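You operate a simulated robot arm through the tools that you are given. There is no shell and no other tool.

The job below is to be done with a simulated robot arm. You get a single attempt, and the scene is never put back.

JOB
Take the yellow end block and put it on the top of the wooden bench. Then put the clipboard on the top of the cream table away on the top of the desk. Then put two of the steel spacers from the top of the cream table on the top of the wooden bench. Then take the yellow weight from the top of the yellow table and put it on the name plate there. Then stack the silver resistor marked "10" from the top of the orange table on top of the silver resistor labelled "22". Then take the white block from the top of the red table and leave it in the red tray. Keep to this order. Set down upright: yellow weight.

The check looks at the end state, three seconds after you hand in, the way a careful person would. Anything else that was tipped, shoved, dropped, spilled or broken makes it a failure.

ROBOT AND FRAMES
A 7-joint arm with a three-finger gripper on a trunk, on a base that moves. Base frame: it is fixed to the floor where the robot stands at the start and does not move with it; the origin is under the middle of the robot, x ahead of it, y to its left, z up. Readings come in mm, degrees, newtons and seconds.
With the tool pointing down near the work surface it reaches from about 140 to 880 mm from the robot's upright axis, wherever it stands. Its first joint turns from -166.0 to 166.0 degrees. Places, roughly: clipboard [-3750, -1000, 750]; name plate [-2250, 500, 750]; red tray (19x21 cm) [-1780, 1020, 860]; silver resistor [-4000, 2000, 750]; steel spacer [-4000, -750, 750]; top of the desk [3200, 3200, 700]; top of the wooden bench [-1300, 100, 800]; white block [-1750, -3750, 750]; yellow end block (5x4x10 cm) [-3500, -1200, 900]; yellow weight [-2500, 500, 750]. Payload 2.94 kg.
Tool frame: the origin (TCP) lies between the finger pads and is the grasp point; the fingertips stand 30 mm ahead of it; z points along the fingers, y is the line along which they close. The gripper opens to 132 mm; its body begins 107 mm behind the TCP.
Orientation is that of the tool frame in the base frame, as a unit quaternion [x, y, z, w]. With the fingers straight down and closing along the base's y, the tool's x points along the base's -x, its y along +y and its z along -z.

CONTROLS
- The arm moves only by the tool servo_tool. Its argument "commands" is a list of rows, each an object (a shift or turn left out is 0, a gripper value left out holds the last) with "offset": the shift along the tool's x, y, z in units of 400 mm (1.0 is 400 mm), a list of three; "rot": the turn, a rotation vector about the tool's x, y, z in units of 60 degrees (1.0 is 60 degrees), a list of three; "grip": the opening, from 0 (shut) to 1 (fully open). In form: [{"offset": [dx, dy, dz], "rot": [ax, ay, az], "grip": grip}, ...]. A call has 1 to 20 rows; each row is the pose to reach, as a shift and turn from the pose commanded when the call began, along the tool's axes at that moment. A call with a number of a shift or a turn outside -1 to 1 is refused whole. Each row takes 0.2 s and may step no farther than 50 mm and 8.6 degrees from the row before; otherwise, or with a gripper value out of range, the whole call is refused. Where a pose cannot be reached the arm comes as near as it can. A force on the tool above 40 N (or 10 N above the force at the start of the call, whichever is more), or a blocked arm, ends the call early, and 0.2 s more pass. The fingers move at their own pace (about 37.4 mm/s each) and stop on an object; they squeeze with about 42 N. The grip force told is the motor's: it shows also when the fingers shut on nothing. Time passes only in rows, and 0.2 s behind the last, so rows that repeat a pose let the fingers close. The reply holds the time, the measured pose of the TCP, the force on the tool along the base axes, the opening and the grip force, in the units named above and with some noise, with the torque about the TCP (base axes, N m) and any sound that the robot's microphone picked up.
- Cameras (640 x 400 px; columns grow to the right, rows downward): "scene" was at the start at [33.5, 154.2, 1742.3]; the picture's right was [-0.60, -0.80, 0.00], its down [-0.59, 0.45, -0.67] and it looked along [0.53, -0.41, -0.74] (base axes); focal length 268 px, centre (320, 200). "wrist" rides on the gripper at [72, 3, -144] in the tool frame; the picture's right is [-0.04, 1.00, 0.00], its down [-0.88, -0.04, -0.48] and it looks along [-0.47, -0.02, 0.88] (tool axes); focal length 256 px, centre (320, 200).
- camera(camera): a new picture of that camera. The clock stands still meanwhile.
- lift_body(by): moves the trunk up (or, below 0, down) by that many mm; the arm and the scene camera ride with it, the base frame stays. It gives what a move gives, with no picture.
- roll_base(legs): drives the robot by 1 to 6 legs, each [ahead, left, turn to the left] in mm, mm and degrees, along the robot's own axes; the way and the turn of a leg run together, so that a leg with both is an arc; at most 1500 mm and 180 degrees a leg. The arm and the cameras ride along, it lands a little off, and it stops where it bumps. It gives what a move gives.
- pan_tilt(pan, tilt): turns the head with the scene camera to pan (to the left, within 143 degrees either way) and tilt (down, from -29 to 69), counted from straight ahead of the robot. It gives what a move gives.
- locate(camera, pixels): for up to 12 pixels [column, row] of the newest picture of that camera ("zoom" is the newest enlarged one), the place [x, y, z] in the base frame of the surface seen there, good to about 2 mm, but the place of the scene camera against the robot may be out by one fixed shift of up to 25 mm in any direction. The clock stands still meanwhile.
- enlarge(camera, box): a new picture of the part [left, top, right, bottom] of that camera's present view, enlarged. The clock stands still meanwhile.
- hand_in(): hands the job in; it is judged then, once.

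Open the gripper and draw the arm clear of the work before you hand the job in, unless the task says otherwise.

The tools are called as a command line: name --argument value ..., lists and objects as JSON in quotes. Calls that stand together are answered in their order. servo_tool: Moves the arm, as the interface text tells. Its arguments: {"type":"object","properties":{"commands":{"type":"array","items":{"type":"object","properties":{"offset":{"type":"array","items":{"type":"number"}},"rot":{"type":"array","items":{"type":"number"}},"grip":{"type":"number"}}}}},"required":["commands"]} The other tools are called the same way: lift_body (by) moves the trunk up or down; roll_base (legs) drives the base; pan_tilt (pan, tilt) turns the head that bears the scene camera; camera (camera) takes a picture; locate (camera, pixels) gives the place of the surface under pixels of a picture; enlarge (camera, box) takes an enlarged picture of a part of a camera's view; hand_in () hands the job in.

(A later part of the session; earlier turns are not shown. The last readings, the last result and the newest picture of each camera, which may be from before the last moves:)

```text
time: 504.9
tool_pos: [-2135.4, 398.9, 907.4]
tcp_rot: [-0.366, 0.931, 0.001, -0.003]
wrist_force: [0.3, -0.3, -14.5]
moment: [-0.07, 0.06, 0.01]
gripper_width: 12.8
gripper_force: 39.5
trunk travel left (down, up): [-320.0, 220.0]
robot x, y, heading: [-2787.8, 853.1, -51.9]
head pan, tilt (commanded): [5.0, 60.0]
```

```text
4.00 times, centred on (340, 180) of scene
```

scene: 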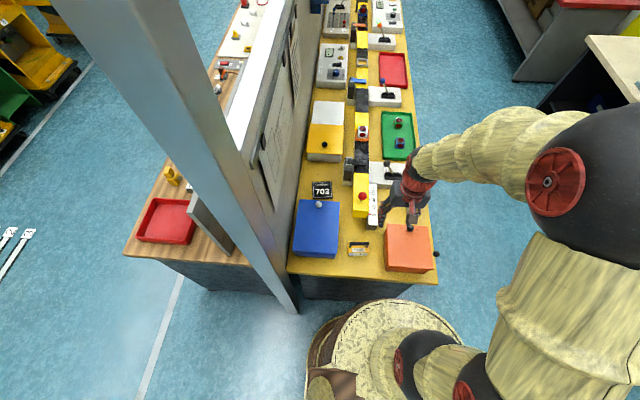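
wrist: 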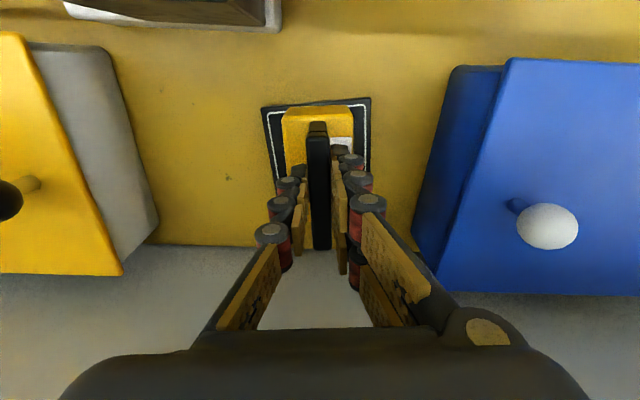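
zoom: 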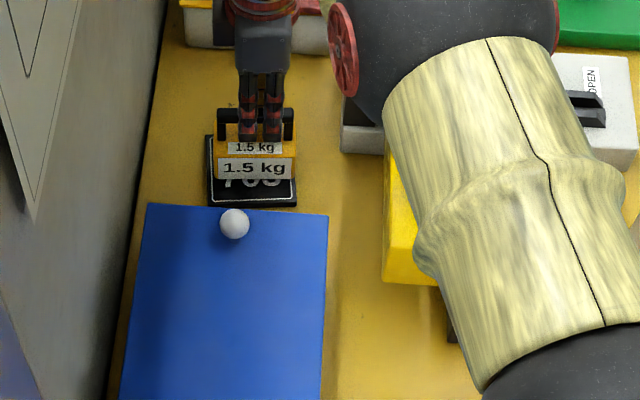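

Over the plate. Lower the final ~12 mm carefully.

servo_tool --commands '[{"offset": [0, 0, 0.01]}, {"offset": [0, 0, 0.02]}, {"offset": [0, 0, 0.025]}, {"offset": [0, 0, 0.025]}]'

servo_tool --commands '[{"offset": [0, 0, 0.0025]}, {"offset": [0, 0, 0.005]}, {"offset": [0, 0, 0.005]}]'

```text
time: 505.9
tool_pos: [-2133.4, 399.6, 897.9]
tcp_rot: [-0.367, 0.93, 0.001, -0.001]
wrist_force: [-0.3, -0.8, -15.3]
moment: [-0.06, 0.04, 0.01]
gripper_width: 12.7
gripper_force: 39.4
trunk travel left (down, up): [-320.0, 220.0]
robot x, y, heading: [-2785.0, 845.6, -52.1]
head pan, tilt (commanded): [5.0, 60.0]
```

```text
time: 506.7
tool_pos: [-2133.0, 398.6, 897.0]
tcp_rot: [-0.367, 0.93, 0.001, -0.002]
wrist_force: [0.4, 0.5, -15.0]
moment: [-0.05, 0.06, -0.02]
gripper_width: 12.8
gripper_force: 39.6
trunk travel left (down, up): [-320.0, 220.0]
robot x, y, heading: [-2785.5, 846.8, -52.3]
head pan, tilt (commanded): [5.0, 60.0]
```

servo_tool --commands '[{"offset": [0, 0, 0.0025]}, {"offset": [0, 0, 0.005]}, {"offset": [0, 0, 0.005]}]'

```text
time: 507.5
tool_pos: [-2134.2, 399.9, 895.0]
tcp_rot: [-0.367, 0.93, 0.0, 0.0]
wrist_force: [1.4, -0.3, -10.1]
moment: [0.13, -0.11, -0.04]
gripper_width: 12.8
gripper_force: 38.9
trunk travel left (down, up): [-320.0, 220.0]
robot x, y, heading: [-2787.5, 850.5, -52.1]
head pan, tilt (commanded): [5.0, 60.0]
```

Contact is beginning (force dropped to -10 N). One or two more millimetres until the load is off.

servo_tool --commands '[{"offset": [0, 0, 0.0025]}, {"offset": [0, 0, 0.004]}, {"offset": [0, 0, 0.004]}]'

servo_tool --commands '[{"grip": 0.1}, {"grip": 0.2}, {"grip": 0.3}, {"grip": 0.35}, {"grip": 0.35}, {"grip": 0.35}]'

camera --camera "wrist"

```text
time: 508.3
tool_pos: [-2133.9, 398.6, 894.8]
tcp_rot: [-0.366, 0.931, 0.0, 0.0]
wrist_force: [-1.3, 0.6, 5.5]
moment: [0.09, 0.11, 0.0]
gripper_width: 12.7
gripper_force: 39.5
trunk travel left (down, up): [-320.0, 220.0]
robot x, y, heading: [-2788.1, 847.8, -52.3]
head pan, tilt (commanded): [5.0, 60.0]
```

```text
time: 509.7
tool_pos: [-2133.2, 401.8, 892.5]
tcp_rot: [-0.367, 0.93, 0.001, 0.0]
wrist_force: [-0.9, 0.4, -0.6]
moment: [0.03, -0.01, 0.0]
gripper_width: 46.3
gripper_force: 0.2
trunk travel left (down, up): [-320.0, 220.0]
robot x, y, heading: [-2786.0, 848.5, -51.9]
head pan, tilt (commanded): [5.0, 60.0]
```

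```text
taken
```

wrist: 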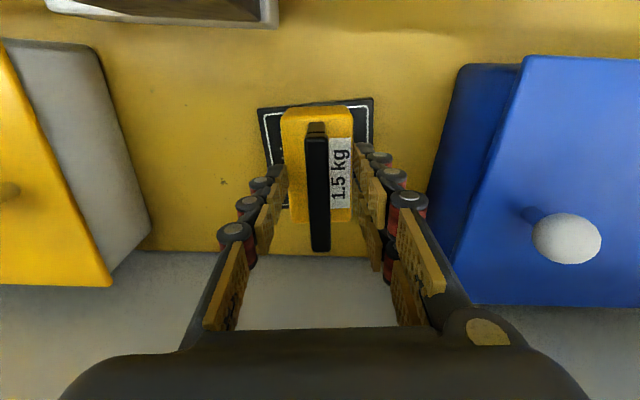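

Released. Rise straight up and inspect the placement.

servo_tool --commands '[{"offset": [0, 0, -0.05]}, {"offset": [0, 0, -0.15]}, {"offset": [0, 0, -0.25]}, {"offset": [0, 0, -0.35]}, {"offset": [0, 0, -0.45]}]'

camera --camera "wrist"

enlarge --camera "wrist" --box '[250, 60, 390, 180]'

locate --camera "zoom" --pixels '[[200, 110], [400, 95], [420, 300], [230, 320], [290, 140], [330, 190], [250, 200], [390, 200]]'

```text
time: 510.9
tool_pos: [-2135.2, 400.4, 1074.5]
tcp_rot: [-0.367, 0.93, 0.001, -0.001]
wrist_force: [0.3, 0.5, -2.1]
moment: [-0.04, -0.01, -0.02]
gripper_width: 45.9
gripper_force: 0.0
trunk travel left (down, up): [-320.0, 220.0]
robot x, y, heading: [-2784.2, 849.7, -52.0]
head pan, tilt (commanded): [5.0, 60.0]
```

```text
taken
```

wrist: 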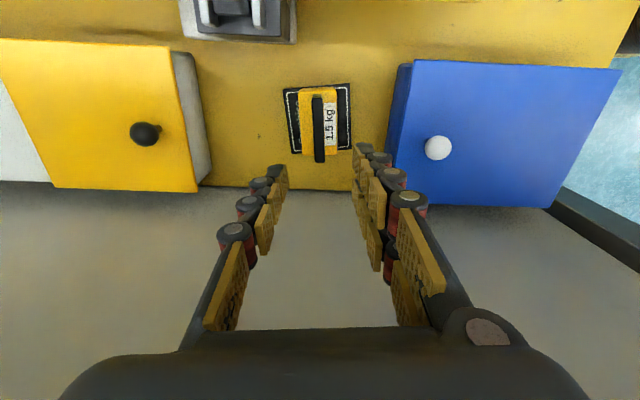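

```text
3.33 times, centred on (320, 120) of wrist
```

zoom: 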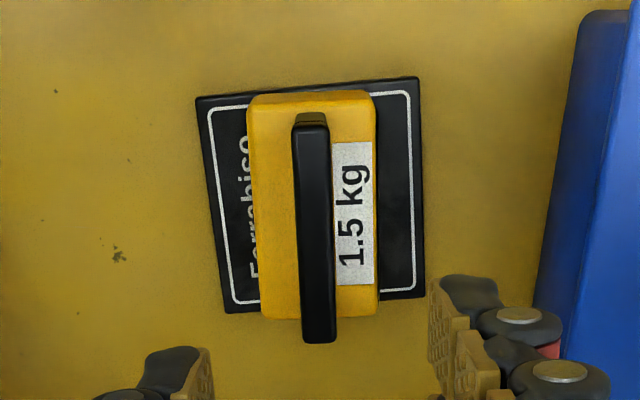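

```text
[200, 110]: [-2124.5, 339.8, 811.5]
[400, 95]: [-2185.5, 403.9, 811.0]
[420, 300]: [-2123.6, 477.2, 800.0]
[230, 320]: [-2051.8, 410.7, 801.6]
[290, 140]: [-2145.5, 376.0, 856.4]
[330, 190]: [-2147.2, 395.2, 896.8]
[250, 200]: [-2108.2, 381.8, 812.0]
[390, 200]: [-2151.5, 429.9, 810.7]
```

The weight stands upright fully on the name plate. Next the resistors: retract, unwind the hand's yaw, and back away from the yellow table.

servo_tool --commands '[{"offset": [0.02, 0.1, -0.05]}, {"offset": [0.04, 0.2, -0.1]}, {"offset": [0.06, 0.3, -0.15]}, {"offset": [0.08, 0.4, -0.15]}, {"offset": [0.1, 0.5, -0.15]}, {"offset": [0.12, 0.6, -0.15]}, {"offset": [0.14, 0.7, -0.15]}, {"offset": [0.16, 0.8, -0.15]}]'

servo_tool --commands '[{"rot": [0, 0, 0.125]}, {"rot": [0, 0, 0.25]}, {"rot": [0, 0, 0.375]}, {"rot": [0, 0, 0.5]}, {"rot": [0, 0, 0.625]}, {"rot": [0, 0, 0.75]}, {"rot": [0, 0, 0.875]}, {"rot": [0, 0, 1.0]}]'

servo_tool --commands '[{"rot": [0, 0, 0.125]}, {"rot": [0, 0, 0.25]}, {"rot": [0, 0, 0.375]}, {"rot": [0, 0, 0.5]}, {"rot": [0, 0, 0.595]}]'

roll_base --legs '[[-400, 0, 0], [0, 500, 0]]'

```text
time: 512.7
tool_pos: [-2399.8, 590.6, 1134.4]
tcp_rot: [-0.367, 0.93, 0.0, 0.0]
wrist_force: [0.0, 0.0, 0.1]
moment: [-0.02, -0.02, 0.03]
gripper_width: 46.2
gripper_force: 0.0
trunk travel left (down, up): [-320.0, 220.0]
robot x, y, heading: [-2783.8, 847.4, -51.9]
head pan, tilt (commanded): [5.0, 60.0]
```

```text
time: 514.5
tool_pos: [-2397.6, 588.5, 1134.7]
tcp_rot: [0.148, 0.989, 0.0, 0.0]
wrist_force: [-0.3, 0.1, -0.5]
moment: [0.01, -0.01, 0.02]
gripper_width: 46.3
gripper_force: 0.0
trunk travel left (down, up): [-320.0, 220.0]
robot x, y, heading: [-2787.6, 852.7, -52.0]
head pan, tilt (commanded): [5.0, 60.0]
```

```text
time: 515.7
tool_pos: [-2399.0, 589.8, 1134.6]
tcp_rot: [0.445, 0.896, 0.001, -0.001]
wrist_force: [-0.6, -1.0, 0.9]
moment: [-0.02, -0.02, -0.01]
gripper_width: 46.4
gripper_force: 0.0
trunk travel left (down, up): [-320.0, 220.0]
robot x, y, heading: [-2785.1, 850.0, -52.1]
head pan, tilt (commanded): [5.0, 60.0]
```

```text
time: 520.7
tool_pos: [-2246.8, 1206.2, 1133.7]
tcp_rot: [0.449, 0.893, -0.001, -0.001]
wrist_force: [0.0, -0.5, 0.2]
moment: [0.0, 0.03, 0.03]
gripper_width: 46.2
gripper_force: 0.1
trunk travel left (down, up): [-320.0, 220.0]
robot x, y, heading: [-2632.7, 1473.2, -52.7]
head pan, tilt (commanded): [5.0, 60.0]
```

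Now move toward the aisle and along past the orange table's near end, then look at it.

roll_base --legs '[[0, 500, 0], [-1200, 0, 0]]'

pan_tilt --pan -80 --tilt 35

camera --camera "scene"

```text
time: 529.2
tool_pos: [-2571.4, 2449.8, 1134.9]
tcp_rot: [0.449, 0.894, 0.0, -0.001]
wrist_force: [-0.3, 0.1, -0.4]
moment: [0.02, 0.03, -0.02]
gripper_width: 46.4
gripper_force: 0.2
trunk travel left (down, up): [-320.0, 220.0]
robot x, y, heading: [-2954.2, 2711.9, -52.9]
head pan, tilt (commanded): [5.0, 60.0]
```

```text
time: 530.8
tool_pos: [-2570.2, 2449.4, 1134.6]
tcp_rot: [0.45, 0.893, 0.0, -0.001]
wrist_force: [-0.6, 0.5, 0.1]
moment: [0.02, -0.02, 0.02]
gripper_width: 46.2
gripper_force: 0.0
trunk travel left (down, up): [-320.0, 220.0]
robot x, y, heading: [-2957.1, 2711.9, -52.7]
head pan, tilt (commanded): [-80.0, 35.0]
```

```text
taken
```

scene: 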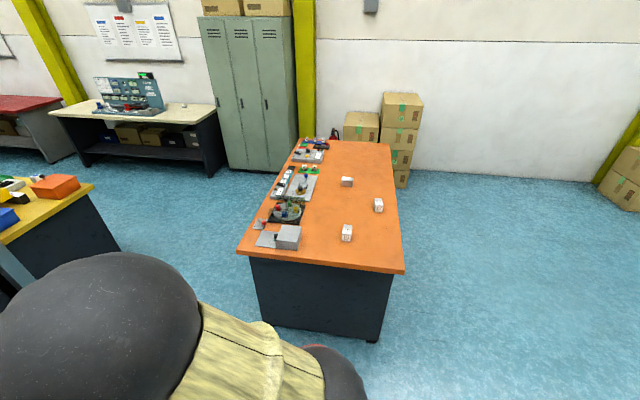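

Three small resistor blocks at (347,233), (378,205), (346,182). Zoom to read them and locate.

enlarge --camera "scene" --box '[230, 130, 420, 280]'

enlarge --camera "scene" --box '[325, 170, 400, 250]'

locate --camera "zoom" --pixels '[[130, 70], [300, 175], [125, 310], [110, 60], [380, 380], [300, 195], [125, 335], [130, 85]]'

locate --camera "scene" --pixels '[[240, 247], [403, 270], [388, 146], [290, 140], [375, 335]]'

```text
2.67 times, centred on (325, 205) of scene
```

zoom: 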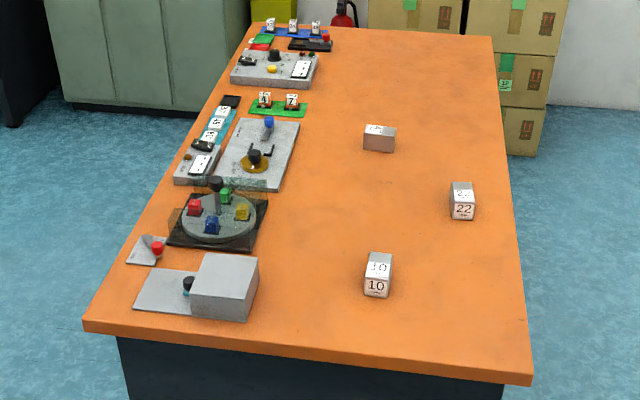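

```text
5.00 times, centred on (362, 210) of scene
```

zoom: 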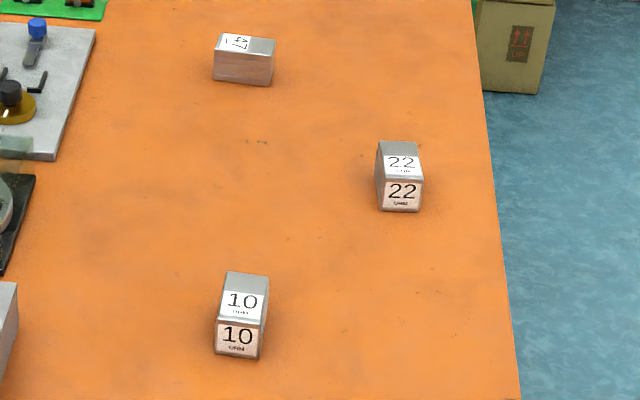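

```text
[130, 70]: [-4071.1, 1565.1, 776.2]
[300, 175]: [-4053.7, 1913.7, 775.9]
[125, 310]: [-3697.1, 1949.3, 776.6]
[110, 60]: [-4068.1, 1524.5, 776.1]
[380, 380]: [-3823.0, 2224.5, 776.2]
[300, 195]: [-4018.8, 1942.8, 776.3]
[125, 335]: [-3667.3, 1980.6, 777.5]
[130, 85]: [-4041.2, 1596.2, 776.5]
```

```text
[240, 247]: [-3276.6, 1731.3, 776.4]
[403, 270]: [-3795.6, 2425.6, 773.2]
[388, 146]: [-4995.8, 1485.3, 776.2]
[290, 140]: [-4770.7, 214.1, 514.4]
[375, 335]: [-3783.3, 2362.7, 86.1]
```

The "10" is at zoom (240,315), "22" at (400,175), "47" at (245,60). Locating each precisely.

locate --camera "zoom" --pixels '[[243, 300], [238, 335], [245, 280], [402, 163], [402, 195], [400, 150], [245, 45], [243, 65]]'

```text
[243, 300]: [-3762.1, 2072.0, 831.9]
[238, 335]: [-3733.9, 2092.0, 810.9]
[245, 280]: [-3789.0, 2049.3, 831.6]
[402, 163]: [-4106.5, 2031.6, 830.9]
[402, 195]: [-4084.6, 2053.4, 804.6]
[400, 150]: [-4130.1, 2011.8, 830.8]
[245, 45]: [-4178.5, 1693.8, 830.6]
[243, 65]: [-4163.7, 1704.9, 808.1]
```

I'll stand at the long right side of the orange table facing it: back 690 mm, then right 1200 mm.

roll_base --legs '[[-690, 0, 0], [0, -1200, 0]]'

pan_tilt --pan 0 --tilt 50

camera --camera "scene"

camera --camera "wrist"

```text
time: 540.1
tool_pos: [-3909.4, 2290.7, 1134.7]
tcp_rot: [0.445, 0.895, 0.0, -0.001]
wrist_force: [0.1, -0.6, -0.2]
moment: [0.0, 0.0, 0.04]
gripper_width: 46.2
gripper_force: 0.0
trunk travel left (down, up): [-320.0, 220.0]
robot x, y, heading: [-4293.6, 2548.3, -52.4]
head pan, tilt (commanded): [-80.0, 35.0]
```

```text
time: 541.7
tool_pos: [-3909.2, 2290.7, 1134.7]
tcp_rot: [0.446, 0.895, 0.0, -0.001]
wrist_force: [0.5, 0.3, -0.2]
moment: [0.03, -0.02, -0.01]
gripper_width: 46.2
gripper_force: 0.1
trunk travel left (down, up): [-320.0, 220.0]
robot x, y, heading: [-4295.3, 2551.0, -52.5]
head pan, tilt (commanded): [0.0, 50.0]
```

```text
taken
```

scene: 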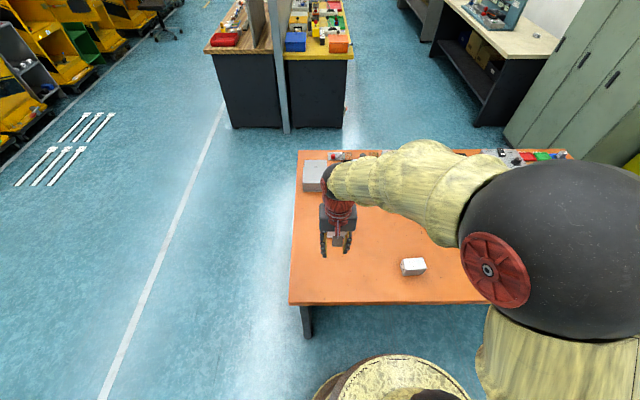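

```text
taken
```

wrist: 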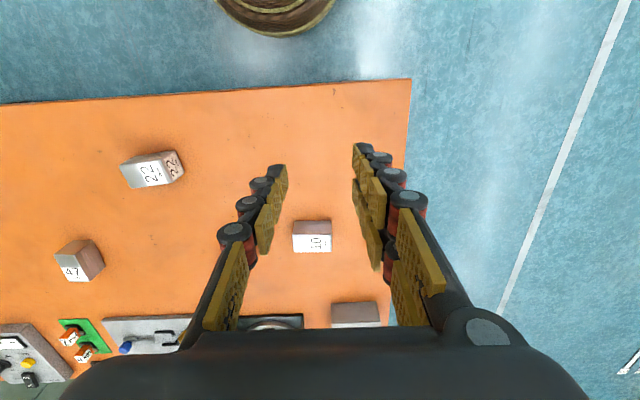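

The wrist view shows "22" at (152,167), "10" at (312,236), "47" at (78,260). Measuring both.

enlarge --camera "wrist" --box '[280, 205, 350, 265]'

locate --camera "zoom" --pixels '[[125, 155], [450, 150], [455, 290], [130, 300], [290, 225], [290, 130], [450, 120], [500, 200]]'

enlarge --camera "wrist" --box '[105, 135, 205, 200]'

locate --camera "zoom" --pixels '[[110, 195], [370, 110], [425, 265], [165, 320], [270, 220], [455, 200], [480, 260], [200, 100]]'

```text
6.67 times, centred on (315, 235) of wrist
```

zoom: 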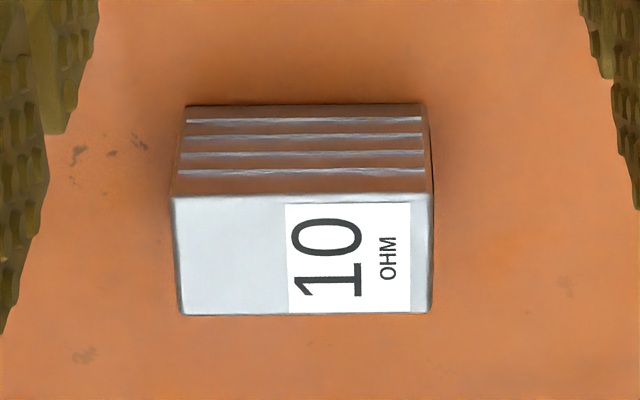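

```text
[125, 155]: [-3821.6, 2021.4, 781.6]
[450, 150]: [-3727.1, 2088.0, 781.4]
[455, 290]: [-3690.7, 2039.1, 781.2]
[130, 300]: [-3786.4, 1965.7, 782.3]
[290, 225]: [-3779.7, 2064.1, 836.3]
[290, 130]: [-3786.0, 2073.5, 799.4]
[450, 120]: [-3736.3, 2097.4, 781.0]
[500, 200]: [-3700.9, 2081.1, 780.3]
```

```text
6.15 times, centred on (155, 168) of wrist
```

zoom: 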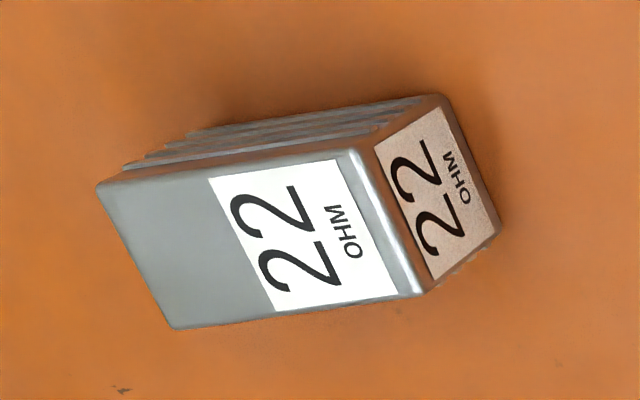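

```text
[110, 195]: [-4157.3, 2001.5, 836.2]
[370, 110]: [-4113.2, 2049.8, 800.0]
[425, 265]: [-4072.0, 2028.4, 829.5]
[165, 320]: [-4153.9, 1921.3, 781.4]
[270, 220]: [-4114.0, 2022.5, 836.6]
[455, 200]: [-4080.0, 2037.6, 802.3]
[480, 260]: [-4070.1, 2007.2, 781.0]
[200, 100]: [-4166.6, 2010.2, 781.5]
```

Now the corner points of both top faces for centre and yaw.

locate --camera "zoom" --pixels '[[106, 190], [345, 155], [412, 285], [178, 320], [262, 238], [225, 170], [290, 305], [140, 255], [378, 220]]'

enlarge --camera "wrist" --box '[280, 205, 350, 265]'

locate --camera "zoom" --pixels '[[180, 205], [425, 203], [425, 305], [190, 308], [304, 255], [182, 255], [425, 255]]'

```text
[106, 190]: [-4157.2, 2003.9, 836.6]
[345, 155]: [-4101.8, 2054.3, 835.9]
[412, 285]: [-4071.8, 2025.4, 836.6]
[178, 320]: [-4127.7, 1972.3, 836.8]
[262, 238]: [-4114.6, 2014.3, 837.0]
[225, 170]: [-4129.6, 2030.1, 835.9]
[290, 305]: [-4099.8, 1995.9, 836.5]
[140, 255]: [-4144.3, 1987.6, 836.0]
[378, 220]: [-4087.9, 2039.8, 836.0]
```

```text
6.67 times, centred on (315, 235) of wrist
```

zoom: 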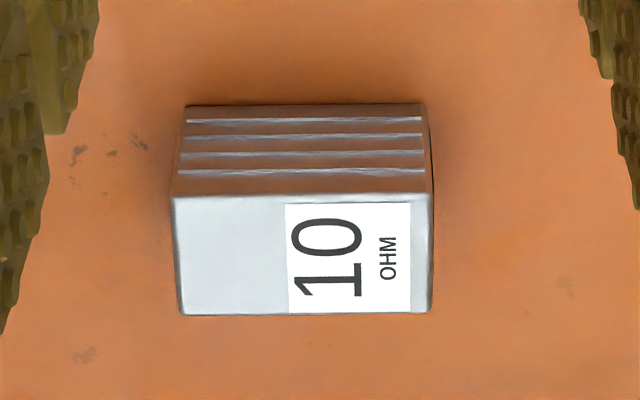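

```text
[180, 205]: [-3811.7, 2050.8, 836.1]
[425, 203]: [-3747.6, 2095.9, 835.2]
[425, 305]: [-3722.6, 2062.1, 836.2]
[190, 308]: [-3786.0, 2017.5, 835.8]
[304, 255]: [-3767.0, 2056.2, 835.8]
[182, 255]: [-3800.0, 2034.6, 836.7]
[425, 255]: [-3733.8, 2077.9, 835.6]
```

"10": centre (-3767,2057), axis 35°; "22": centre (-4115,2014), axis 43°; tops z=836. I'll grip "10" by its ends: lower the trunk a bit, and move over it with the gripper at ~105 mm.

lift_body --by -60

servo_tool --commands '[{"offset": [-0.1, -0.01, 0], "rot": [0, 0, 0.01], "grip": 0.8}, {"offset": [-0.2, -0.02, 0], "rot": [0, 0, 0.02]}, {"offset": [-0.3, -0.03, 0], "rot": [0, 0, 0.032]}, {"offset": [-0.4, -0.04, 0], "rot": [0, 0, 0.032]}, {"offset": [-0.5, -0.05, 0], "rot": [0, 0, 0.032]}, {"offset": [-0.6, -0.06, 0], "rot": [0, 0, 0.032]}, {"offset": [-0.681, -0.0685, 0], "rot": [0, 0, 0.032]}, {"offset": [-0.681, -0.0685, 0.1], "rot": [0, 0, 0.032]}, {"offset": [-0.681, -0.0685, 0.2], "rot": [0, 0, 0.032]}, {"offset": [-0.681, -0.0685, 0.2], "rot": [0, 0, 0.032]}]'

camera --camera "wrist"

```text
time: 542.7
tool_pos: [-3910.0, 2290.3, 1075.6]
tcp_rot: [0.445, 0.896, 0.0, -0.001]
wrist_force: [-0.4, -0.4, 0.4]
moment: [0.03, -0.02, -0.01]
gripper_width: 46.2
gripper_force: 0.0
trunk travel left (down, up): [-260.0, 280.0]
robot x, y, heading: [-4293.6, 2554.4, -52.5]
head pan, tilt (commanded): [0.0, 50.0]
```

```text
time: 544.9
tool_pos: [-3766.7, 2055.7, 995.5]
tcp_rot: [0.461, 0.888, 0.0, -0.001]
wrist_force: [0.2, 0.4, -0.6]
moment: [-0.01, -0.01, -0.01]
gripper_width: 105.9
gripper_force: 0.1
trunk travel left (down, up): [-260.0, 280.0]
robot x, y, heading: [-4293.9, 2549.3, -52.3]
head pan, tilt (commanded): [0.0, 50.0]
```

```text
taken
```

wrist: 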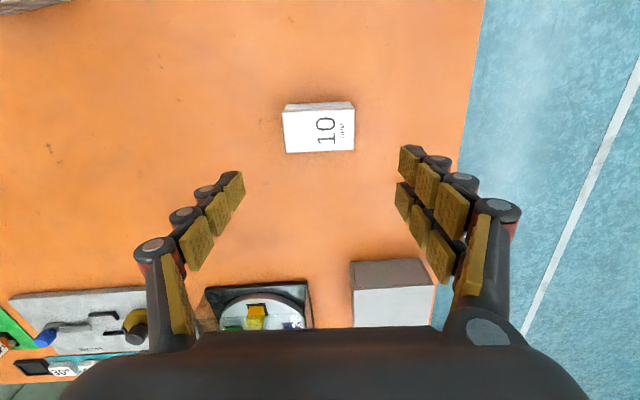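

Centred (319,131 vs predicted 320,130). Descend to z≈821 and close on the ends.

servo_tool --commands '[{"offset": [0, 0, 0.1]}, {"offset": [0, 0, 0.2]}, {"offset": [0, 0, 0.3]}, {"offset": [0, 0, 0.4]}, {"offset": [0, 0, 0.436]}, {"offset": [0, 0, 0.436]}, {"offset": [0, 0, 0.436], "grip": 0}, {"offset": [0, 0, 0.436], "grip": 0}, {"offset": [0, 0, 0.436], "grip": 0}, {"offset": [0, 0, 0.436], "grip": 0}, {"offset": [0, 0, 0.436], "grip": 0}]'

camera --camera "wrist"

```text
time: 547.3
tool_pos: [-3768.1, 2057.1, 817.8]
tcp_rot: [0.461, 0.887, -0.001, -0.001]
wrist_force: [0.8, 0.3, 0.7]
moment: [-0.16, 0.04, 0.03]
gripper_width: 84.5
gripper_force: 41.9
trunk travel left (down, up): [-260.0, 280.0]
robot x, y, heading: [-4291.4, 2551.8, -52.5]
head pan, tilt (commanded): [0.0, 50.0]
```

```text
taken
```

wrist: 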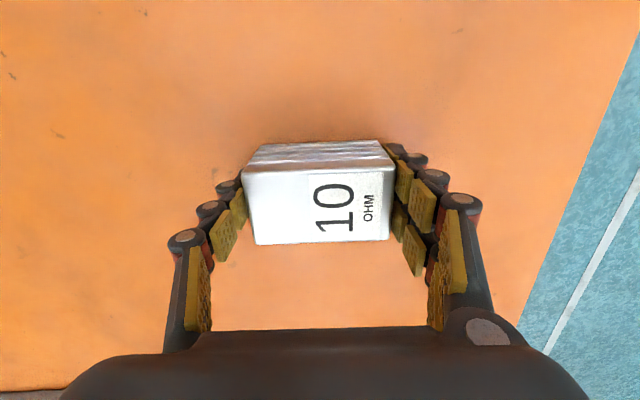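

Gripped (84.5 mm). Lift to z≈1000 and check.

servo_tool --commands '[{"offset": [0, 0, -0.02]}, {"offset": [0, 0, -0.05]}, {"offset": [0, 0, -0.12]}, {"offset": [0, 0, -0.22]}, {"offset": [0, 0, -0.32]}, {"offset": [0, 0, -0.42]}, {"offset": [0, 0, -0.45]}, {"offset": [0, 0, -0.45]}]'

camera --camera "wrist"

```text
time: 549.1
tool_pos: [-3768.2, 2057.1, 998.8]
tcp_rot: [0.461, 0.888, 0.0, -0.001]
wrist_force: [1.0, 0.1, -3.2]
moment: [0.02, 0.04, -0.02]
gripper_width: 84.2
gripper_force: 41.9
trunk travel left (down, up): [-260.0, 280.0]
robot x, y, heading: [-4293.5, 2549.8, -52.3]
head pan, tilt (commanded): [0.0, 50.0]
```

```text
taken
```

wrist: 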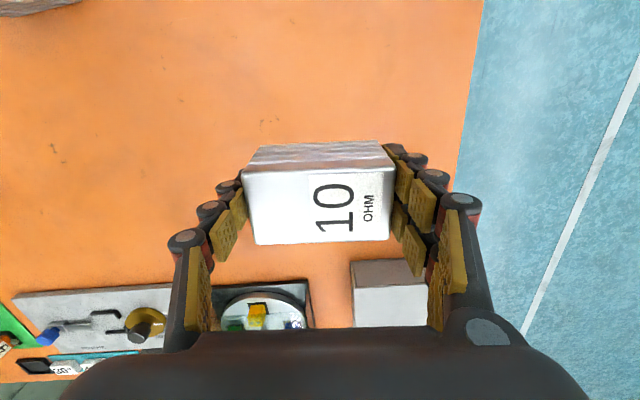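

Held level (3.2 N). Carry it over the "22" at (-4115,2014), turning to its 43° axis.

servo_tool --commands '[{"offset": [0.045, -0.0857, 0], "rot": [0, 0, -0.014]}, {"offset": [0.091, -0.1713, 0], "rot": [0, 0, -0.028]}, {"offset": [0.137, -0.257, 0], "rot": [0, 0, -0.042]}, {"offset": [0.182, -0.3427, 0], "rot": [0, 0, -0.056]}, {"offset": [0.228, -0.4283, 0], "rot": [0, 0, -0.07]}, {"offset": [0.273, -0.514, 0], "rot": [0, 0, -0.085]}, {"offset": [0.319, -0.5997, 0], "rot": [0, 0, -0.1]}, {"offset": [0.364, -0.6853, 0], "rot": [0, 0, -0.115]}, {"offset": [0.41, -0.771, 0], "rot": [0, 0, -0.128]}, {"offset": [0.41, -0.771, 0], "rot": [0, 0, -0.128]}]'

camera --camera "wrist"

enlarge --camera "scene" --box '[330, 170, 490, 300]'

```text
time: 551.3
tool_pos: [-4116.0, 2012.7, 998.1]
tcp_rot: [0.4, 0.916, 0.0, 0.0]
wrist_force: [-0.4, -0.7, -3.7]
moment: [0.02, -0.02, 0.0]
gripper_width: 84.3
gripper_force: 42.2
trunk travel left (down, up): [-260.0, 280.0]
robot x, y, heading: [-4293.2, 2554.2, -52.4]
head pan, tilt (commanded): [0.0, 50.0]
```

```text
taken
```

wrist: 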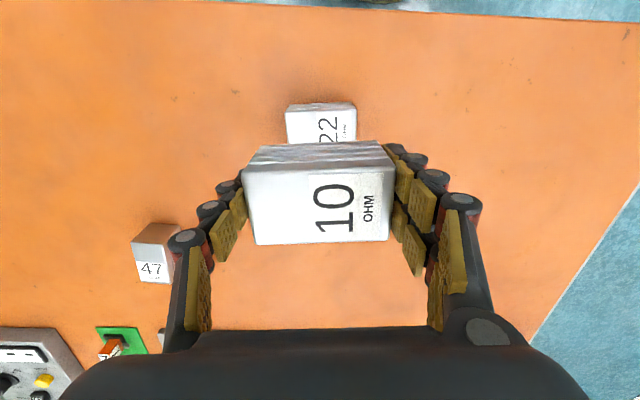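

```text
3.08 times, centred on (410, 235) of scene
```

zoom: 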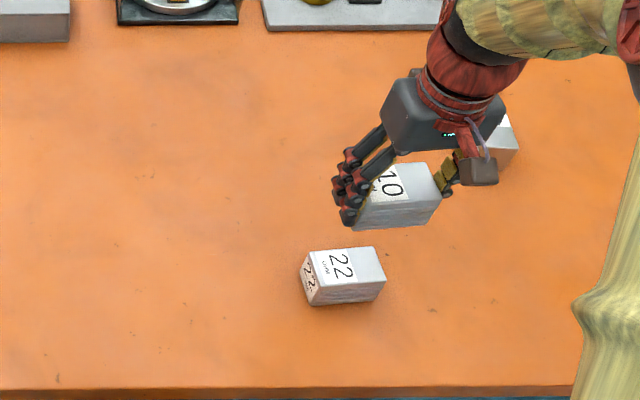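

"22" beneath spans cols 286–356, as predicted for alignment. Descend to ~7 mm above it.

servo_tool --commands '[{"offset": [0.002, 0.004, 0.08]}, {"offset": [0.002, 0.004, 0.16]}, {"offset": [0.002, 0.004, 0.24]}, {"offset": [0.002, 0.004, 0.28]}, {"offset": [0.002, 0.004, 0.295]}, {"offset": [0.002, 0.004, 0.295]}]'

camera --camera "wrist"

enlarge --camera "scene" --box '[360, 200, 470, 290]'

```text
time: 552.7
tool_pos: [-4114.3, 2014.5, 882.2]
tcp_rot: [0.4, 0.917, 0.001, -0.001]
wrist_force: [-0.1, -0.4, -3.1]
moment: [0.01, 0.0, 0.01]
gripper_width: 84.2
gripper_force: 42.2
trunk travel left (down, up): [-260.0, 280.0]
robot x, y, heading: [-4297.7, 2549.2, -52.3]
head pan, tilt (commanded): [0.0, 50.0]
```

```text
taken
```

wrist: 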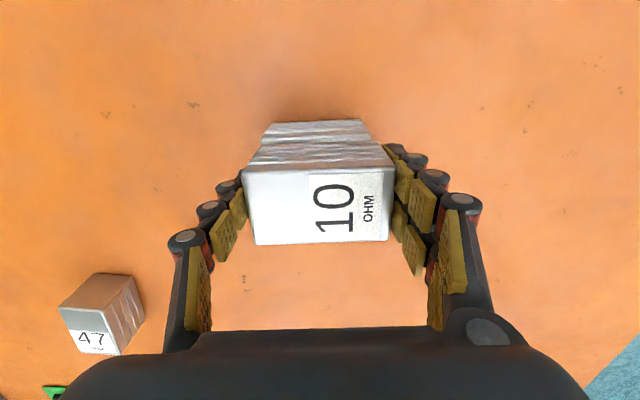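

```text
4.44 times, centred on (415, 245) of scene
```

zoom: 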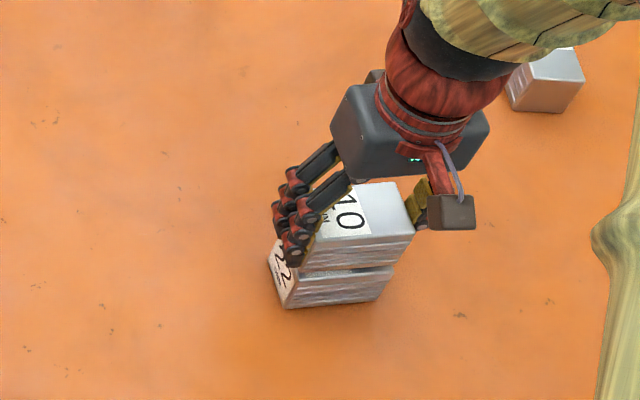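

Checking lateral alignment closely in the wrist zoom before the last millimetres.

enlarge --camera "wrist" --box '[230, 105, 410, 255]'

locate --camera "zoom" --pixels '[[138, 55], [465, 50], [125, 95], [490, 95], [60, 215], [570, 205], [90, 150], [540, 140]]'

```text
2.67 times, centred on (320, 180) of wrist
```

zoom: 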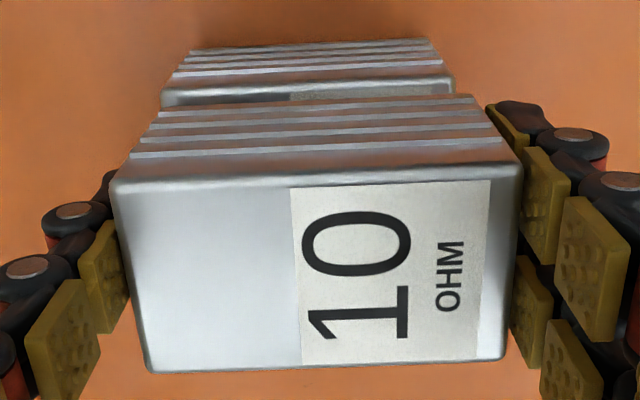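

```text
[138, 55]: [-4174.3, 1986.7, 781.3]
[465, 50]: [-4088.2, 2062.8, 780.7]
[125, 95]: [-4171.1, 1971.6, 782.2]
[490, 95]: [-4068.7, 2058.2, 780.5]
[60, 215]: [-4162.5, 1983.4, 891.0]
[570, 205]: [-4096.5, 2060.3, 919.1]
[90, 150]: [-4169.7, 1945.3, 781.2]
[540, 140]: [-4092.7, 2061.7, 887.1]
```

Aligned to within ~2 mm. Shift −2 mm in y and lower to contact.

servo_tool --commands '[{"offset": [0, -0.005, 0.005]}, {"offset": [0, -0.005, 0.012]}, {"offset": [0, -0.005, 0.017]}, {"offset": [0, -0.005, 0.017]}]'

servo_tool --commands '[{"offset": [0, 0, 0.0025]}, {"offset": [0, 0, 0.005]}, {"offset": [0, 0, 0.005]}]'

```text
time: 553.7
tool_pos: [-4115.3, 2013.3, 874.3]
tcp_rot: [0.4, 0.916, 0.0, 0.0]
wrist_force: [0.6, -0.9, -3.0]
moment: [-0.01, 0.01, 0.01]
gripper_width: 84.3
gripper_force: 42.3
trunk travel left (down, up): [-260.0, 280.0]
robot x, y, heading: [-4291.2, 2550.4, -52.6]
head pan, tilt (commanded): [0.0, 50.0]
```

```text
time: 554.5
tool_pos: [-4114.1, 2014.6, 874.0]
tcp_rot: [0.399, 0.917, 0.0, -0.001]
wrist_force: [-0.3, -0.7, -3.5]
moment: [-0.01, 0.0, -0.02]
gripper_width: 84.4
gripper_force: 41.7
trunk travel left (down, up): [-260.0, 280.0]
robot x, y, heading: [-4293.2, 2552.3, -52.3]
head pan, tilt (commanded): [0.0, 50.0]
```

servo_tool --commands '[{"offset": [0, 0, 0.0025]}, {"offset": [0, 0, 0.005]}, {"offset": [0, 0, 0.005]}]'

```text
time: 555.3
tool_pos: [-4114.8, 2014.5, 873.4]
tcp_rot: [0.4, 0.917, -0.001, 0.0]
wrist_force: [0.9, 5.7, 16.2]
moment: [0.49, 0.0, 0.04]
gripper_width: 84.4
gripper_force: 42.1
trunk travel left (down, up): [-260.0, 280.0]
robot x, y, heading: [-4294.8, 2556.3, -52.3]
head pan, tilt (commanded): [0.0, 50.0]
```

Contact (16 N). Ease up ~1 mm, then open slowly and rise straight up.

servo_tool --commands '[{"offset": [0, 0, -0.002]}, {"offset": [0, 0, -0.003]}, {"offset": [0, 0, -0.003]}]'

servo_tool --commands '[{"grip": 0.68}, {"grip": 0.72}, {"grip": 0.76}, {"grip": 0.8}, {"grip": 0.8}, {"grip": 0.8}]'

servo_tool --commands '[{"offset": [0, 0, -0.05]}, {"offset": [0, 0, -0.15]}, {"offset": [0, 0, -0.25]}, {"offset": [0, 0, -0.35]}, {"offset": [0, 0, -0.45]}]'

camera --camera "wrist"

enlarge --camera "scene" --box '[360, 190, 470, 290]'

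```text
time: 556.1
tool_pos: [-4115.6, 2014.1, 872.1]
tcp_rot: [0.401, 0.916, 0.0, -0.001]
wrist_force: [3.3, 3.0, 10.7]
moment: [0.11, -0.23, 0.04]
gripper_width: 84.3
gripper_force: 42.0
trunk travel left (down, up): [-260.0, 280.0]
robot x, y, heading: [-4289.9, 2552.5, -52.5]
head pan, tilt (commanded): [0.0, 50.0]
```

```text
time: 557.5
tool_pos: [-4115.2, 2013.2, 872.4]
tcp_rot: [0.401, 0.916, 0.0, -0.001]
wrist_force: [0.1, 0.0, 0.2]
moment: [0.0, -0.01, 0.01]
gripper_width: 105.6
gripper_force: 0.0
trunk travel left (down, up): [-260.0, 280.0]
robot x, y, heading: [-4297.1, 2551.5, -52.4]
head pan, tilt (commanded): [0.0, 50.0]
```

```text
time: 558.7
tool_pos: [-4113.4, 2013.9, 1052.6]
tcp_rot: [0.4, 0.917, 0.0, -0.001]
wrist_force: [0.3, 0.1, -0.6]
moment: [-0.05, 0.02, 0.01]
gripper_width: 105.7
gripper_force: 0.1
trunk travel left (down, up): [-260.0, 280.0]
robot x, y, heading: [-4298.1, 2554.7, -52.4]
head pan, tilt (commanded): [0.0, 50.0]
```

```text
taken
```

wrist: 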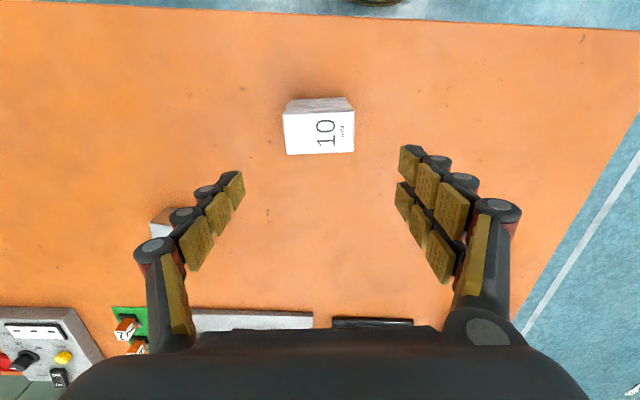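

```text
4.00 times, centred on (415, 240) of scene
```

zoom: 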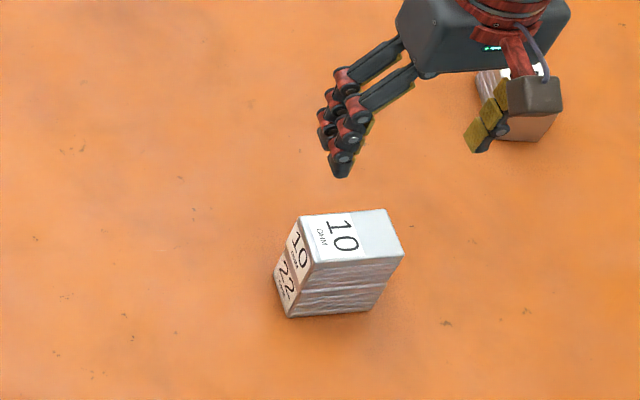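

"10" is neatly stacked on "22". Last item: the white block on the red table. Retract and drive back out and down the corridor.

servo_tool --commands '[{"offset": [0, 0, -0.08], "grip": 0.6}, {"offset": [0, 0.05, -0.15]}, {"offset": [0, 0.1, -0.2]}, {"offset": [0, 0.15, -0.2]}, {"offset": [0, 0.2, -0.2]}]'

roll_base --legs '[[0, 1170, 0], [1250, 0, 0], [620, 0, 0]]'

```text
time: 559.9
tool_pos: [-4056.0, 2067.7, 1132.3]
tcp_rot: [0.4, 0.916, 0.0, -0.001]
wrist_force: [-0.4, -0.5, -0.3]
moment: [-0.02, 0.0, 0.03]
gripper_width: 79.2
gripper_force: 0.2
trunk travel left (down, up): [-260.0, 280.0]
robot x, y, heading: [-4295.2, 2549.3, -52.5]
head pan, tilt (commanded): [0.0, 50.0]
```

```text
time: 574.7
tool_pos: [-2064.4, 1250.5, 1131.3]
tcp_rot: [0.415, 0.91, 0.0, -0.001]
wrist_force: [0.9, -0.2, 0.1]
moment: [0.02, 0.01, -0.01]
gripper_width: 79.0
gripper_force: 0.0
trunk travel left (down, up): [-260.0, 280.0]
robot x, y, heading: [-2288.6, 1741.4, -54.2]
head pan, tilt (commanded): [0.0, 50.0]
```

The hand is too far ahead for passing the pole; pull it in 200 mm first, then go right through the gap.

servo_tool --commands '[{"offset": [0.1, 0, 0]}, {"offset": [0.2, 0, 0]}, {"offset": [0.3, 0, 0]}, {"offset": [0.4, 0, 0]}, {"offset": [0.5, 0, 0]}]'

roll_base --legs '[[0, 0, 1.7], [0, -1200, 0], [0, -550, 0]]'

pan_tilt --pan 0 --tilt 20

camera --camera "scene"

```text
time: 575.9
tool_pos: [-2194.7, 1400.6, 1133.6]
tcp_rot: [0.416, 0.91, 0.001, -0.001]
wrist_force: [0.3, 0.3, 0.3]
moment: [-0.02, -0.02, -0.02]
gripper_width: 79.1
gripper_force: 0.1
trunk travel left (down, up): [-260.0, 280.0]
robot x, y, heading: [-2288.5, 1741.2, -54.2]
head pan, tilt (commanded): [0.0, 50.0]
```

```text
time: 585.2
tool_pos: [-3601.5, 355.7, 1133.1]
tcp_rot: [0.408, 0.913, 0.001, -0.001]
wrist_force: [-0.3, 0.7, 0.8]
moment: [0.03, -0.01, 0.0]
gripper_width: 79.2
gripper_force: 0.0
trunk travel left (down, up): [-260.0, 280.0]
robot x, y, heading: [-3701.4, 694.2, -53.2]
head pan, tilt (commanded): [0.0, 50.0]
```

```text
time: 586.1
tool_pos: [-3602.2, 354.1, 1133.7]
tcp_rot: [0.408, 0.913, 0.001, -0.001]
wrist_force: [-0.1, 0.6, 0.1]
moment: [0.01, 0.02, 0.05]
gripper_width: 79.0
gripper_force: 0.1
trunk travel left (down, up): [-260.0, 280.0]
robot x, y, heading: [-3699.5, 692.7, -53.4]
head pan, tilt (commanded): [0.0, 20.0]
```

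```text
taken
```

scene: 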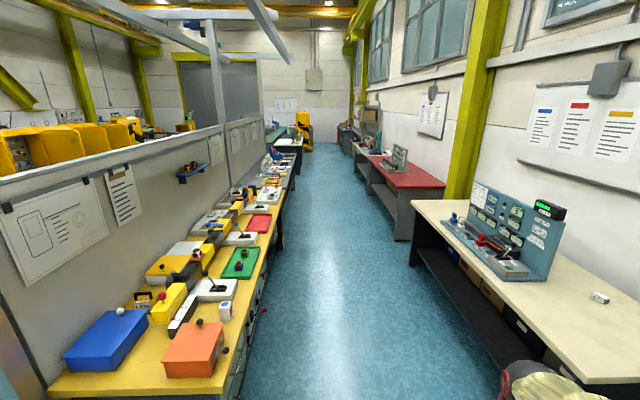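

The corridor is clear all the way; the red table is ahead on the right. Drive 4.3 m along it.

roll_base --legs '[[0, 0, 0.8], [1500, 0, 0], [1500, 0, 0]]'

pan_tilt --pan -40 --tilt 30

camera --camera "scene"

```text
time: 601.1
tool_pos: [-1738.0, -2070.3, 1134.1]
tcp_rot: [0.404, 0.915, 0.0, -0.001]
wrist_force: [0.1, 0.1, 0.0]
moment: [0.03, -0.01, 0.0]
gripper_width: 79.2
gripper_force: 0.1
trunk travel left (down, up): [-260.0, 280.0]
robot x, y, heading: [-1840.5, -1731.5, -52.6]
head pan, tilt (commanded): [0.0, 20.0]
```

```text
time: 602.2
tool_pos: [-1738.4, -2070.2, 1133.8]
tcp_rot: [0.403, 0.915, 0.0, -0.001]
wrist_force: [0.2, 0.8, 0.4]
moment: [-0.01, -0.01, 0.01]
gripper_width: 79.3
gripper_force: 0.1
trunk travel left (down, up): [-260.0, 280.0]
robot x, y, heading: [-1842.0, -1731.7, -53.2]
head pan, tilt (commanded): [-40.0, 30.0]
```

```text
taken
```

scene: 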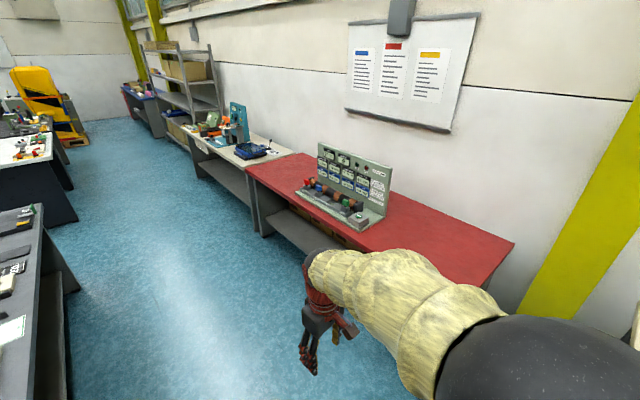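

The red table has another machine with coloured blocks. Zoom in to find the white block.

enlarge --camera "scene" --box '[240, 120, 440, 250]'

locate --camera "zoom" --pixels '[[240, 210], [260, 215], [285, 240], [330, 262], [380, 300], [215, 190], [60, 180], [230, 225], [450, 330], [30, 160]]'

```text
3.08 times, centred on (340, 185) of scene
```

zoom: 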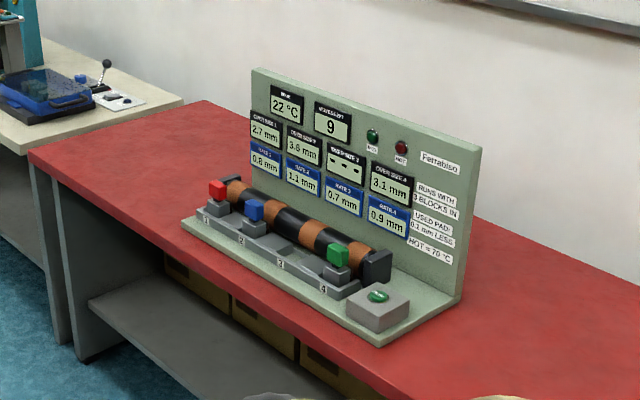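

```text
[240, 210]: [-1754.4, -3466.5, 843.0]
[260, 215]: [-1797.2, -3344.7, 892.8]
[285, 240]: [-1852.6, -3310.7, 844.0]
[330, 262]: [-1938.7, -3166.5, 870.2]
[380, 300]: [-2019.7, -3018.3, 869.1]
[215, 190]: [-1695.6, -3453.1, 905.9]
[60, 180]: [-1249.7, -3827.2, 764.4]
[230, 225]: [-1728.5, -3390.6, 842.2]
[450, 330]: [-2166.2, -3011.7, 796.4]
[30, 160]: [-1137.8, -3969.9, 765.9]
```

The white block isn't in the machine slots; it must be elsewhere on the red table, possibly behind the panel. Drive on and turn to face the table.

roll_base --legs '[[1350, 0, 0], [0, 0, -90]]'

lift_body --by 200

pan_tilt --pan 0 --tilt 40

camera --camera "scene"

```text
time: 612.8
tool_pos: [-1356.1, -2904.3, 1133.7]
tcp_rot: [0.931, 0.365, 0.0, -0.001]
wrist_force: [-0.1, -0.2, 0.9]
moment: [-0.02, -0.03, -0.03]
gripper_width: 79.3
gripper_force: 0.1
trunk travel left (down, up): [-260.0, 280.0]
robot x, y, heading: [-1018.5, -2799.9, -142.3]
head pan, tilt (commanded): [-40.0, 30.0]
```

```text
time: 615.0
tool_pos: [-1354.9, -2904.8, 1333.1]
tcp_rot: [0.931, 0.364, 0.001, 0.0]
wrist_force: [0.8, -0.5, -0.6]
moment: [0.02, 0.01, 0.0]
gripper_width: 79.2
gripper_force: 0.1
trunk travel left (down, up): [-460.0, 80.0]
robot x, y, heading: [-1019.3, -2799.5, -142.1]
head pan, tilt (commanded): [-40.0, 30.0]
```

```text
time: 616.1
tool_pos: [-1355.4, -2905.2, 1333.3]
tcp_rot: [0.931, 0.365, 0.002, 0.0]
wrist_force: [0.4, 0.7, -0.1]
moment: [0.0, 0.0, -0.02]
gripper_width: 79.6
gripper_force: 0.1
trunk travel left (down, up): [-460.0, 80.0]
robot x, y, heading: [-1016.9, -2801.6, -142.4]
head pan, tilt (commanded): [0.0, 40.0]
```

```text
taken
```

scene: 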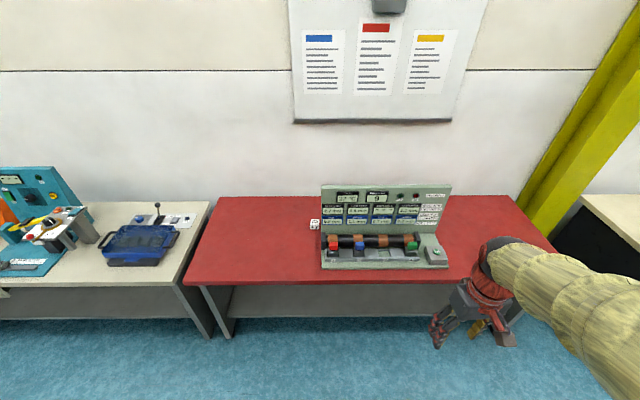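

The white block is at (314,224), just left of the machine's panel. Zoom and measure.

enlarge --camera "scene" --box '[270, 180, 460, 290]'

enlarge --camera "scene" --box '[290, 205, 340, 245]'

locate --camera "zoom" --pixels '[[310, 170], [310, 220], [270, 200], [350, 200], [410, 100], [400, 300], [390, 200], [250, 260], [300, 280]]'

```text
3.37 times, centred on (365, 235) of scene
```

zoom: 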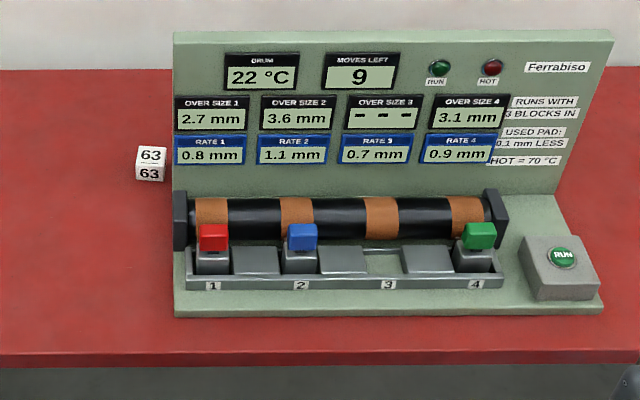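

```text
10.00 times, centred on (315, 225) of scene
```

zoom: 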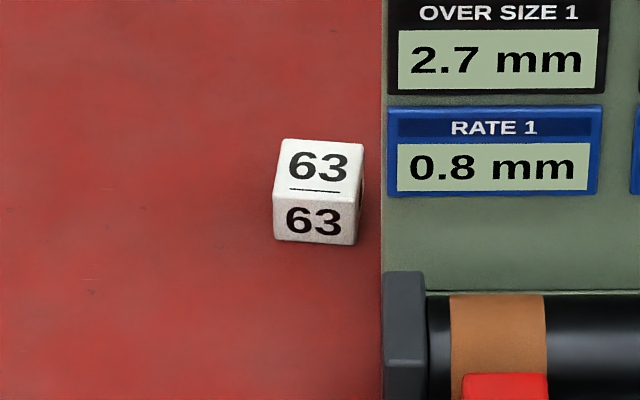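

```text
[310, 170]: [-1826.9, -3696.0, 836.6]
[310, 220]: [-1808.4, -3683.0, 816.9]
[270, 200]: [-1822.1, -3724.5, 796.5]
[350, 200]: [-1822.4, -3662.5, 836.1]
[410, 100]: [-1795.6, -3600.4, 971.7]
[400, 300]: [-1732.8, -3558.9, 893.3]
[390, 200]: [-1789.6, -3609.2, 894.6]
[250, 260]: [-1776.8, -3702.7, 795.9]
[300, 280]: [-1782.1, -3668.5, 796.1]
```

It's a ~40 mm white cube "63" at ≈(-1827,-3690), close to the panel's left-rear corner. Move into position: left 225 mm, ahead 440 mm, and inspect with the wrist camera.

roll_base --legs '[[0, 240, 0], [440, 0, 0]]'

lift_body --by -120

camera --camera "scene"

camera --camera "wrist"

```text
time: 620.0
tool_pos: [-1559.8, -3351.4, 1333.3]
tcp_rot: [0.931, 0.364, 0.0, -0.001]
wrist_force: [-1.0, -0.3, -0.8]
moment: [0.04, -0.01, 0.01]
gripper_width: 79.0
gripper_force: 0.1
trunk travel left (down, up): [-460.0, 80.0]
robot x, y, heading: [-1215.6, -3246.2, -142.4]
head pan, tilt (commanded): [0.0, 40.0]
```

```text
time: 621.5
tool_pos: [-1559.5, -3351.3, 1214.7]
tcp_rot: [0.932, 0.364, 0.0, 0.0]
wrist_force: [-0.2, -0.3, 1.0]
moment: [-0.02, 0.02, -0.01]
gripper_width: 79.2
gripper_force: 0.0
trunk travel left (down, up): [-340.0, 200.0]
robot x, y, heading: [-1218.8, -3247.9, -142.7]
head pan, tilt (commanded): [0.0, 40.0]
```

```text
taken
```

scene: 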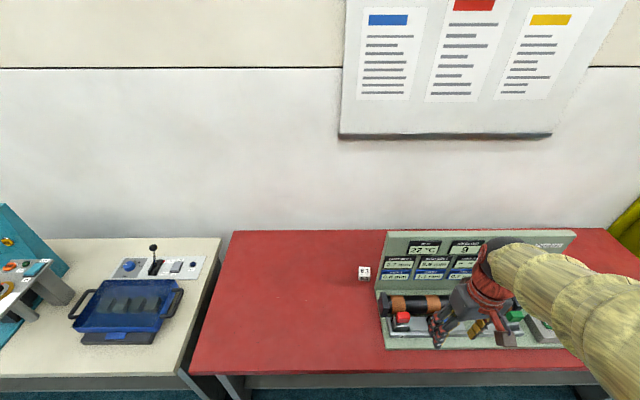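

```text
taken
```

wrist: 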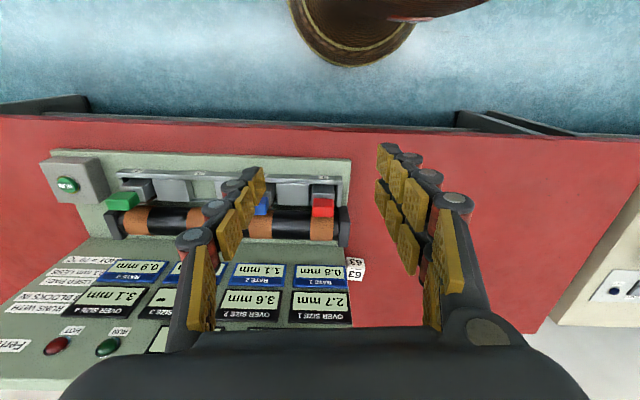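

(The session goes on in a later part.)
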